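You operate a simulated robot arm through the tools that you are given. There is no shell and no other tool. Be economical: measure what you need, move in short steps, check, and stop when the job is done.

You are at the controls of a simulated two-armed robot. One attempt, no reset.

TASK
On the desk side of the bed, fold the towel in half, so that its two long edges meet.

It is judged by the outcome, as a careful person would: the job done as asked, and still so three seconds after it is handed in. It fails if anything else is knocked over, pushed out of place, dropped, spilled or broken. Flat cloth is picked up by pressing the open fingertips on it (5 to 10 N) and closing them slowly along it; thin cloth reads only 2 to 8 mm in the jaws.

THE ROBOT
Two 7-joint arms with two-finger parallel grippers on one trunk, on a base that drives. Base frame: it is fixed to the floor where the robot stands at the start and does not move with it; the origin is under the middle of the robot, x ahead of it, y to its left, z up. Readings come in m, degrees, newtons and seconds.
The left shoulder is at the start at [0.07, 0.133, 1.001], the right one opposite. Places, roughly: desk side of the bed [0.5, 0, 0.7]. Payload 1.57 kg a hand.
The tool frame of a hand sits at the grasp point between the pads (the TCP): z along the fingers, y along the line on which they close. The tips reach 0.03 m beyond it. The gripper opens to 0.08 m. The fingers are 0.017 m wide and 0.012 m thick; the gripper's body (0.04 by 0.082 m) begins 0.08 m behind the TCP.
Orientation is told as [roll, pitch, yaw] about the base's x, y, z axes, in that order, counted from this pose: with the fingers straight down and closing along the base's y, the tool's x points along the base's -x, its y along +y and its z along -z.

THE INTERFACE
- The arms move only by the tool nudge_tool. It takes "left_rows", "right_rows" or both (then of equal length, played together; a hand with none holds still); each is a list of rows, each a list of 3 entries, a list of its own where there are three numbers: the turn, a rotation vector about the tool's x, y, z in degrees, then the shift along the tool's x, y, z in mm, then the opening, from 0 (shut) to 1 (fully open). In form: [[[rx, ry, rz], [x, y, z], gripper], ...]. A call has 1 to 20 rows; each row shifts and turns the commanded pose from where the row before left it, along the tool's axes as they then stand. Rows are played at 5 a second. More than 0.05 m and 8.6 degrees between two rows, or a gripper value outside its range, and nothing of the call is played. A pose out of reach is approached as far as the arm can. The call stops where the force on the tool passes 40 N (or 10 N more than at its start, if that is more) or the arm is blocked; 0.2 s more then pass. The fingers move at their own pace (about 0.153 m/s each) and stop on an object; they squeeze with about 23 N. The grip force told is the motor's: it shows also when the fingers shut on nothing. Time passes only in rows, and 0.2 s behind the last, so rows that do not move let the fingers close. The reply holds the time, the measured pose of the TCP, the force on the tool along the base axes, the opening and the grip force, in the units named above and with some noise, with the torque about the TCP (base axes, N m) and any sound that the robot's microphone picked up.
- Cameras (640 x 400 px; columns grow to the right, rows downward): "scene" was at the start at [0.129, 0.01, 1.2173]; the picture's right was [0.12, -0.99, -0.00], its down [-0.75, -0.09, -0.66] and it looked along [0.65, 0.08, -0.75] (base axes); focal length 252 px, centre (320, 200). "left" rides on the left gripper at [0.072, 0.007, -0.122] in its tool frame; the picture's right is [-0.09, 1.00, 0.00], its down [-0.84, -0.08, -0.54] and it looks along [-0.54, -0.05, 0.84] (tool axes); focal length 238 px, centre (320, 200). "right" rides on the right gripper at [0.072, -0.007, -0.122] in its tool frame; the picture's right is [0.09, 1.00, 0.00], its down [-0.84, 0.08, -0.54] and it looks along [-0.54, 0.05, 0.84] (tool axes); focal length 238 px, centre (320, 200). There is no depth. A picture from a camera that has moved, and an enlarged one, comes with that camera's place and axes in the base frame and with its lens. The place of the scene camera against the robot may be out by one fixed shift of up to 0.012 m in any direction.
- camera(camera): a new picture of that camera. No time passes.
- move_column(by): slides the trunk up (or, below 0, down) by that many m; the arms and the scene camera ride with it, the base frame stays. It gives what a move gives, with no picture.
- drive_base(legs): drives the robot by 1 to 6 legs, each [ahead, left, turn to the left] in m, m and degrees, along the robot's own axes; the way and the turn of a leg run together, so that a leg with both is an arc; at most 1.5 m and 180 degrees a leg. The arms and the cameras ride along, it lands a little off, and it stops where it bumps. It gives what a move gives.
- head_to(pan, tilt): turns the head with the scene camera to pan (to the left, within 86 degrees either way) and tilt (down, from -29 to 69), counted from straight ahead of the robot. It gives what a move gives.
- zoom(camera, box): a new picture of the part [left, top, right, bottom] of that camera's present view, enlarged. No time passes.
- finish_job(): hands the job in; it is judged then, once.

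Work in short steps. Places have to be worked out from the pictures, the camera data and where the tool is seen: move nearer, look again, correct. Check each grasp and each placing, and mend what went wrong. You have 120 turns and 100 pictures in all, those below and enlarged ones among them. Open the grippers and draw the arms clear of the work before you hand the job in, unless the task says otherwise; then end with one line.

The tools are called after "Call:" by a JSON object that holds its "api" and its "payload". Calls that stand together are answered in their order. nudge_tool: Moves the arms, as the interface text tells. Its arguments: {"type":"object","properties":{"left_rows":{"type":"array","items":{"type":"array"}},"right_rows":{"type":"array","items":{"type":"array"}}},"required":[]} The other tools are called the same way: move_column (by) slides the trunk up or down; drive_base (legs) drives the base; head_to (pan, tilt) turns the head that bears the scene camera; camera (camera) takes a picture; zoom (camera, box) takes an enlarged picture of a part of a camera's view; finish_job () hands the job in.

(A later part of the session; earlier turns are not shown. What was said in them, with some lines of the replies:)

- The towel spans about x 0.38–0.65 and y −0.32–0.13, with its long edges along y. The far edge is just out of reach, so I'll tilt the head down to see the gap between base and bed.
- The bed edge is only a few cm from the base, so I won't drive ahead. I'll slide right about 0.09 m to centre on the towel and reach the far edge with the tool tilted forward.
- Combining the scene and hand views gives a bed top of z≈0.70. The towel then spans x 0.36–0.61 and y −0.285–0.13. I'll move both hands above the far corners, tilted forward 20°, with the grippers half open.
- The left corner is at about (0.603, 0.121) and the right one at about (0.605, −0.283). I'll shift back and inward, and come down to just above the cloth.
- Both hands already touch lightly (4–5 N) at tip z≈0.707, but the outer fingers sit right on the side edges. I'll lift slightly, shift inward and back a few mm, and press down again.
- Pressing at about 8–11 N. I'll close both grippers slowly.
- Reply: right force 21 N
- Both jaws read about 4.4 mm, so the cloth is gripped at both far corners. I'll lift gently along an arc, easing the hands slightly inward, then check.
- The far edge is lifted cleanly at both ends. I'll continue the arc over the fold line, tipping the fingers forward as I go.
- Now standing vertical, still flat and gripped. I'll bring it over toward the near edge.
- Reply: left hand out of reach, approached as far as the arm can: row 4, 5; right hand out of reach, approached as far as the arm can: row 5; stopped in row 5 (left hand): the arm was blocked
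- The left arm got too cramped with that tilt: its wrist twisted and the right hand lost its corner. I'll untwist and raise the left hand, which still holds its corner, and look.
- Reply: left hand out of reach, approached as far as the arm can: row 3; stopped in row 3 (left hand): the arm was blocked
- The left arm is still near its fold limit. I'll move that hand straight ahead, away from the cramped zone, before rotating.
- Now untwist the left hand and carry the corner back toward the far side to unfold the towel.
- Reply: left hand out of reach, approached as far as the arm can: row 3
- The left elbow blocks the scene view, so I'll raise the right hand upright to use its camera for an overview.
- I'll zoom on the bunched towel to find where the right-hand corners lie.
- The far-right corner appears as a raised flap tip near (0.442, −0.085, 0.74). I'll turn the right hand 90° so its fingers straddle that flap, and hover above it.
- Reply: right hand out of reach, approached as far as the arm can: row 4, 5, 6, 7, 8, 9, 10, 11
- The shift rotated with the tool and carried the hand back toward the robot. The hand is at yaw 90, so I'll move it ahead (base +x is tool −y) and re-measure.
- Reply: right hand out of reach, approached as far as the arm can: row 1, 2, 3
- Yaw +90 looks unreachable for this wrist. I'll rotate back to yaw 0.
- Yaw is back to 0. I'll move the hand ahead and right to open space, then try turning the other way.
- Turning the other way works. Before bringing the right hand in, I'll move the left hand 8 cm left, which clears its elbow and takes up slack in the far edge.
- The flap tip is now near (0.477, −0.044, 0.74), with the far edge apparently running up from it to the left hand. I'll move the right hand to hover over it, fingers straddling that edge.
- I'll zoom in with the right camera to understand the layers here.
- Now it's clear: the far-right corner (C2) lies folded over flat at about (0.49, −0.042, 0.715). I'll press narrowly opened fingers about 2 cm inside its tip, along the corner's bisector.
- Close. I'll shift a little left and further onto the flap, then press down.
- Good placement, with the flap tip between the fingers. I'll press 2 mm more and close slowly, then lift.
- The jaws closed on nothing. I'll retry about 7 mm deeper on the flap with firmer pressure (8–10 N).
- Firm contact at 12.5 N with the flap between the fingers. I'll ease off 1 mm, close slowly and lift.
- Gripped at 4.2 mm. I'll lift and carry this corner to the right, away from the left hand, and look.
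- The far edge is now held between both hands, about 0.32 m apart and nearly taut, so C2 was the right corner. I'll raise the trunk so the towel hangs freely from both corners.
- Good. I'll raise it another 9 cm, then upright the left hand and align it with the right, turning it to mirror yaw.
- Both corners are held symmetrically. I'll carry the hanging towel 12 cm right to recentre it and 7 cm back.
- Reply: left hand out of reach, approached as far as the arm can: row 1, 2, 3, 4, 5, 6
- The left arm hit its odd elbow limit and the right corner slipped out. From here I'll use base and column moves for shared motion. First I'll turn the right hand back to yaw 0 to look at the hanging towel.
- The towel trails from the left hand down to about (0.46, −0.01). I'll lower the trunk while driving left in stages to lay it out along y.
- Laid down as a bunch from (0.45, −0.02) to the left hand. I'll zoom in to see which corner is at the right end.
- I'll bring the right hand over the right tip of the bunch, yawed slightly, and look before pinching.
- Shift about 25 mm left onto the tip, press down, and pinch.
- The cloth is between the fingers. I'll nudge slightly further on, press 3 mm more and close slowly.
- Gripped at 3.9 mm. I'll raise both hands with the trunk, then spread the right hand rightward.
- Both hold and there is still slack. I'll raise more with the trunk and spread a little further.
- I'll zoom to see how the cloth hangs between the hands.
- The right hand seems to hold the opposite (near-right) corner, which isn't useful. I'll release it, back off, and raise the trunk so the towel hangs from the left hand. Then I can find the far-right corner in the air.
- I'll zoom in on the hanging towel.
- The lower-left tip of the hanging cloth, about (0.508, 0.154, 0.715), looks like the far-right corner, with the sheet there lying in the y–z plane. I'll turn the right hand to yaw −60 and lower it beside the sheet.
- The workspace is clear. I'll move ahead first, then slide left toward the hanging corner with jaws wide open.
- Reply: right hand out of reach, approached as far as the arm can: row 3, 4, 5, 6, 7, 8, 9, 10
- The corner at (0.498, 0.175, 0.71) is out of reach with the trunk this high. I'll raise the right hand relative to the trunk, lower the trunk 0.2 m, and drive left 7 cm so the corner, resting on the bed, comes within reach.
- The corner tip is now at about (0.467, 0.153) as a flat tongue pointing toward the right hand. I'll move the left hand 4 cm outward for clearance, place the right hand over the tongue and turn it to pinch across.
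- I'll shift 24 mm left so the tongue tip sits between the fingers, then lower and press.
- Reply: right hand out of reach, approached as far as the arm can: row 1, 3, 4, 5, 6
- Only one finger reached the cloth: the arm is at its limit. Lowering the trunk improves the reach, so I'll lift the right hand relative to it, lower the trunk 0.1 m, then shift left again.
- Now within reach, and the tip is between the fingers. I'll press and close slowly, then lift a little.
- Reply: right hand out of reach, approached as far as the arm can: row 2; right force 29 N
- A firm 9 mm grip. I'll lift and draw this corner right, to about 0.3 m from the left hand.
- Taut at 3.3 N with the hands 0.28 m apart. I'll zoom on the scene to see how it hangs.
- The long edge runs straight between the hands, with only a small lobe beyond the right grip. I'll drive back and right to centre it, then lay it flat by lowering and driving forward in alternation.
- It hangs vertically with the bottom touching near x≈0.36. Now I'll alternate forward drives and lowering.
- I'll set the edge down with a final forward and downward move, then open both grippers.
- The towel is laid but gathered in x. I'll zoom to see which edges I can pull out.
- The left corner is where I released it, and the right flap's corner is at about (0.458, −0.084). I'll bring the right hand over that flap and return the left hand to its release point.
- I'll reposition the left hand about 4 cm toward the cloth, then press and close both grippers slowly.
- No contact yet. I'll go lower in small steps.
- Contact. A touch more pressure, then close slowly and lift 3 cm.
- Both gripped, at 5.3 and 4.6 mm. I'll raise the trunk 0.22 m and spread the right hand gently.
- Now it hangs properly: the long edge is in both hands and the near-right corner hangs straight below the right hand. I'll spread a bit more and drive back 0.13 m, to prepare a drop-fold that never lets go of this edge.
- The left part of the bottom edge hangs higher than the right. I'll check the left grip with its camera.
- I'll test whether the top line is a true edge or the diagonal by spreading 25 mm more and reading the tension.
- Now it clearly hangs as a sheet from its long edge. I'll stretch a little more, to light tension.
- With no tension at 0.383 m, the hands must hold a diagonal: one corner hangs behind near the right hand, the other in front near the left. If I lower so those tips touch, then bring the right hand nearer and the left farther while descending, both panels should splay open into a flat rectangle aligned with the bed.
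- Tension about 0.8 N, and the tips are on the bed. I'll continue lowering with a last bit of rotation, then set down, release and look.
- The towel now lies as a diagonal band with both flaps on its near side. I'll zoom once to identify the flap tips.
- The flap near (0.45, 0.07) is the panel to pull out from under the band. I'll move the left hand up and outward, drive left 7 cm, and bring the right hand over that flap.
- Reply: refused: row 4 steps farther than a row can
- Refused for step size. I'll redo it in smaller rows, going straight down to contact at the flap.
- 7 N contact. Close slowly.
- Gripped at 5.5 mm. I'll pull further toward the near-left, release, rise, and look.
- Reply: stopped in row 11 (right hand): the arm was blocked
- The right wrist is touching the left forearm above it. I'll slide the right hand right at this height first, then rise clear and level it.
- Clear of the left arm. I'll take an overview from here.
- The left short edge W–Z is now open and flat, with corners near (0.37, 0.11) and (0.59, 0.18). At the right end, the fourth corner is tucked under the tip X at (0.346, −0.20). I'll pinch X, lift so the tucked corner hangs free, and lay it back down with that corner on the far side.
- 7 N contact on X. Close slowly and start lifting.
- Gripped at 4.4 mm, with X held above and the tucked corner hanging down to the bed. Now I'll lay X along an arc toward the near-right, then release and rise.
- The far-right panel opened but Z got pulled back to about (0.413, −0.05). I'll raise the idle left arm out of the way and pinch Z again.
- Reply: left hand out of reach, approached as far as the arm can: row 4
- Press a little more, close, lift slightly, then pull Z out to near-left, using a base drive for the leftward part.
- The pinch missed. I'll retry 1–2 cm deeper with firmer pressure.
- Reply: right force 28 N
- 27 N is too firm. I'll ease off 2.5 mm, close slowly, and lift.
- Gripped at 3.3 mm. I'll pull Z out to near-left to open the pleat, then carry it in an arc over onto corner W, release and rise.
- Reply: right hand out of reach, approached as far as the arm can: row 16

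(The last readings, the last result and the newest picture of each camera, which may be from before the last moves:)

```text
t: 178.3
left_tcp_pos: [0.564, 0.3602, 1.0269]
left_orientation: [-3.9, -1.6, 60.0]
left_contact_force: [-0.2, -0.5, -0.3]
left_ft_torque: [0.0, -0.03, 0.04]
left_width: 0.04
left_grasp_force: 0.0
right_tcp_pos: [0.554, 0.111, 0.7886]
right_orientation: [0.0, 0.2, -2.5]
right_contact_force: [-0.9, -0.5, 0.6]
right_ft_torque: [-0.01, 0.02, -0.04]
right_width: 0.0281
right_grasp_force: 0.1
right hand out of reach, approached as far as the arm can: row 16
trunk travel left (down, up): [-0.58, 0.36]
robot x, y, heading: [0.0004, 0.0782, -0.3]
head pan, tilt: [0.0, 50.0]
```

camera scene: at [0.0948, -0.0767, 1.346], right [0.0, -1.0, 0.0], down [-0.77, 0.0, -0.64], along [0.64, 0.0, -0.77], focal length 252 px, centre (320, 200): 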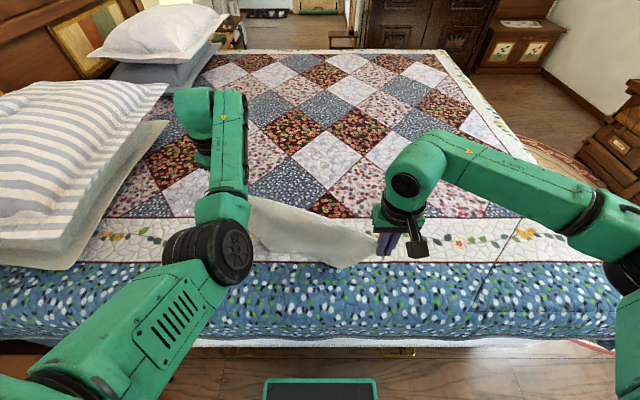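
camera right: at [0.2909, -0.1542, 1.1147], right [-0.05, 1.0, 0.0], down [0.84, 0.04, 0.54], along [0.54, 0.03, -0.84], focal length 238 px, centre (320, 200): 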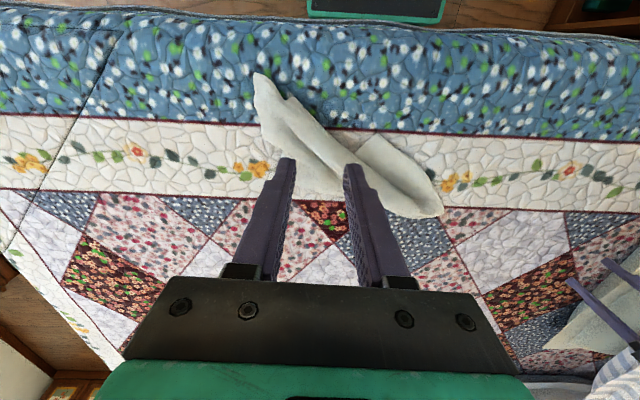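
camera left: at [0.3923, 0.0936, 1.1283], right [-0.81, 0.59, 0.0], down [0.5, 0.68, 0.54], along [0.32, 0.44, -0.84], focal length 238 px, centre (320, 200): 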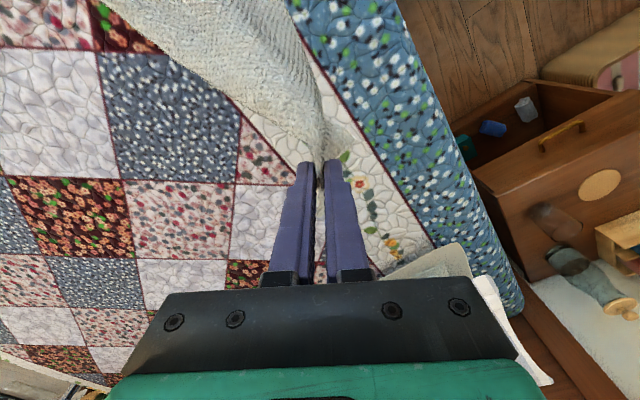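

Z is placed on W. Now for X: rise, drive right, move the right hand above the right end, and use the last picture to aim.

Call:
{"api": "nudge_tool", "payload": {"right_rows": [[[0, 0, 0], [0, 0, -40], 0.5], [[0, 0, 0], [0, 0, -40], 0.5], [[0, 0, 0], [25, -25, -30], 0.5], [[0, 0, 0], [25, -25, -30], 0.5], [[0, 0, 0], [25, -25, -20], 0.5], [[0, 0, 0], [25, -25, -20], 0.5], [[0, 0, 0], [25, -25, 0], 0.5], [[0, 0, 0], [25, -25, 0], 0.5], [[0, 0, 0], [25, -25, 0], 0.5], [[0, 0, 0], [10, 0, 0], 0.5]]}}

Call:
{"api": "drive_base", "payload": {"legs": [[0, -0.1, 0]]}}

Call:
{"api": "camera", "payload": {"camera": "right"}}

```text
t: 180.5
left_tcp_pos: [0.5653, 0.3624, 1.026]
left_orientation: [-3.9, -1.6, 60.0]
left_contact_force: [0.1, 0.9, -0.6]
left_ft_torque: [-0.02, -0.02, 0.01]
left_width: 0.04
left_grasp_force: 0.0
right_tcp_pos: [0.352, -0.0552, 0.9667]
right_orientation: [-0.2, 0.2, -2.6]
right_contact_force: [0.1, 0.8, 0.2]
right_ft_torque: [-0.01, -0.03, 0.02]
right_width: 0.0399
right_grasp_force: 0.1
right hand out of reach, approached as far as the arm can: row 2
trunk travel left (down, up): [-0.58, 0.36]
robot x, y, heading: [-0.0005, 0.0801, -0.1]
head pan, tilt: [0.0, 50.0]
```

```text
t: 181.6
left_tcp_pos: [0.5645, 0.2634, 1.026]
left_orientation: [-3.9, -1.5, 60.2]
left_contact_force: [-0.2, -0.1, 0.3]
left_ft_torque: [-0.02, 0.03, 0.02]
left_width: 0.04
left_grasp_force: 0.0
right_tcp_pos: [0.3521, -0.154, 0.9658]
right_orientation: [0.0, 0.2, -2.3]
right_contact_force: [1.1, -0.4, -0.3]
right_ft_torque: [0.01, 0.01, 0.0]
right_width: 0.0396
right_grasp_force: 0.1
trunk travel left (down, up): [-0.58, 0.36]
robot x, y, heading: [-0.0032, -0.0128, 0.1]
head pan, tilt: [0.0, 50.0]
```

```text
0 pictures are left
camera right: at [0.2813, -0.158, 1.0887], right [-0.05, 1.0, 0.0], down [0.84, 0.04, 0.54], along [0.54, 0.03, -0.84], focal length 238 px, centre (320, 200)
```

right: 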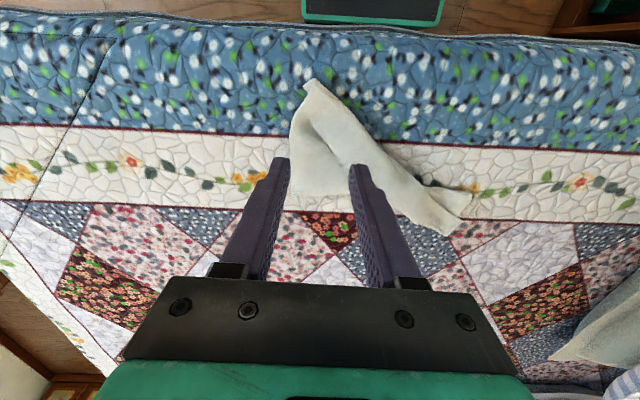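

The right short edge X–Y is open: X is near (0.322, −0.169), Y near (0.516, −0.20). Z already lies over W. I'll go straight down on X and check the force.

Call:
{"api": "nudge_tool", "payload": {"right_rows": [[[0, 0, 0], [2, 0, 30], 0.45], [[0, 0, 0], [2, 0, 30], 0.45], [[0, 0, 0], [2, 0, 30], 0.45], [[0, 0, 0], [1, 0, 30], 0.45], [[0, 0, 0], [0, 0, 30], 0.45], [[0, 0, 0], [0, 0, 30], 0.45], [[0, 0, 0], [0, 0, 30], 0.45], [[0, 0, 0], [0, 0, 12], 0.45], [[0, 0, 0], [0, 0, 6], 0.45], [[0, 0, 0], [0, 0, 4], 0.45], [[0, 0, 0], [0, 0, 0], 0.45]]}}

```text
t: 184.0
left_tcp_pos: [0.5642, 0.2635, 1.0276]
left_orientation: [-4.0, -1.6, 60.2]
left_contact_force: [0.0, -0.3, -0.6]
left_ft_torque: [0.04, -0.02, 0.02]
left_width: 0.0399
left_grasp_force: 0.1
right_tcp_pos: [0.3443, -0.1536, 0.7344]
right_orientation: [0.0, 0.1, -2.6]
right_contact_force: [1.9, -2.2, 15.2]
right_ft_torque: [0.11, -0.12, -0.07]
right_width: 0.0352
right_grasp_force: 0.1
trunk travel left (down, up): [-0.58, 0.36]
robot x, y, heading: [-0.0004, -0.0178, -0.1]
head pan, tilt: [0.0, 50.0]
```

15 N. I'll ease off 1 mm, close slowly, and lift in an arc toward Y.

Call:
{"api": "nudge_tool", "payload": {"right_rows": [[[0, 0, 0], [0, 0, -1], 0.45], [[0, 0, 0], [0, 0, 0], 0.38], [[0, 0, 0], [0, 0, 0], 0.31], [[0, 0, 0], [0, 0, 0], 0.25], [[0, 0, 0], [0, 0, 0], 0.19], [[0, 0, 0], [0, 0, 0], 0.13], [[0, 0, 0], [0, 0, 0], 0.07], [[0, 0, 0], [0, 0, 0], 0.0], [[0, 0, 0], [0, 0, 0], 0.0], [[0, 0, 0], [0, 0, 0], 0.0], [[0, 0, 0], [-8, -3, -22], 0], [[0, 0, 0], [-12, -4, -22], 0], [[0, 0, 0], [-15, -4, -22], 0], [[0, 0, 0], [-20, -4, -14], 0], [[0, 0, 0], [-22, -4, 0], 0], [[0, 0, 0], [-22, -4, 8], 0], [[0, 0, 0], [-22, -4, 14], 0], [[0, 0, 0], [-20, -4, 18], 0], [[0, 0, 0], [-18, -4, 18], 0], [[0, 0, 0], [-6, 0, 14], 0]]}}

```text
t: 188.2
left_tcp_pos: [0.563, 0.2641, 1.0281]
left_orientation: [-4.0, -1.6, 60.2]
left_contact_force: [0.7, 0.3, 0.2]
left_ft_torque: [-0.02, -0.01, 0.01]
left_width: 0.0399
left_grasp_force: 0.0
right_tcp_pos: [0.5086, -0.1966, 0.7439]
right_orientation: [0.0, -0.1, -2.4]
right_contact_force: [-1.5, -1.5, 13.1]
right_ft_torque: [0.13, 0.11, -0.01]
right_width: 0.0048
right_grasp_force: 23.2
trunk travel left (down, up): [-0.58, 0.36]
robot x, y, heading: [0.0011, -0.0158, -0.1]
head pan, tilt: [0.0, 50.0]
```

X is held (4.8 mm) and pressed onto Y. I'll release and raise the right hand well clear.

Call:
{"api": "nudge_tool", "payload": {"right_rows": [[[0, 0, 0], [0, 0, -2], 0.35], [[0, 0, 0], [0, 0, 0], 0.35], [[0, 0, 0], [0, 0, -30], 0.35], [[0, 0, 0], [0, 0, -40], 0.35], [[0, 0, 0], [0, 0, -40], 0.5], [[0, 0, 0], [15, -20, -35], 0.5], [[0, 0, 0], [20, -20, -30], 0.5], [[0, 0, 0], [20, -20, 0], 0.5], [[0, 0, 0], [0, 0, 0], 0.5]]}}

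```text
t: 190.2
left_tcp_pos: [0.5649, 0.2636, 1.0253]
left_orientation: [-3.9, -1.5, 60.2]
left_contact_force: [-0.1, 0.2, 0.3]
left_ft_torque: [-0.03, 0.04, -0.01]
left_width: 0.0402
left_grasp_force: 0.0
right_tcp_pos: [0.4523, -0.2554, 0.9176]
right_orientation: [0.0, 0.2, -2.4]
right_contact_force: [-0.6, -0.5, 0.2]
right_ft_torque: [0.02, -0.03, -0.03]
right_width: 0.0402
right_grasp_force: 0.1
trunk travel left (down, up): [-0.58, 0.36]
robot x, y, heading: [-0.0034, -0.0145, -0.1]
head pan, tilt: [0.0, 50.0]
```

Both corners of one long edge have been carried onto the other long edge, the grippers are open and the arms are clear. I have no pictures left and few turns, so I'm handing in.

Call:
{"api": "finish_job", "payload": {}}

```text
The job is handed in.
```

I carried one long edge of the towel over onto the other, but I had no pictures left to check the result, and the fold is probably not neat. The towel slipped and bunched up several times, so it likely has creases and the long edges may not meet exactly. My arms also touched each other once. I didn't see anything else on the bed moved.
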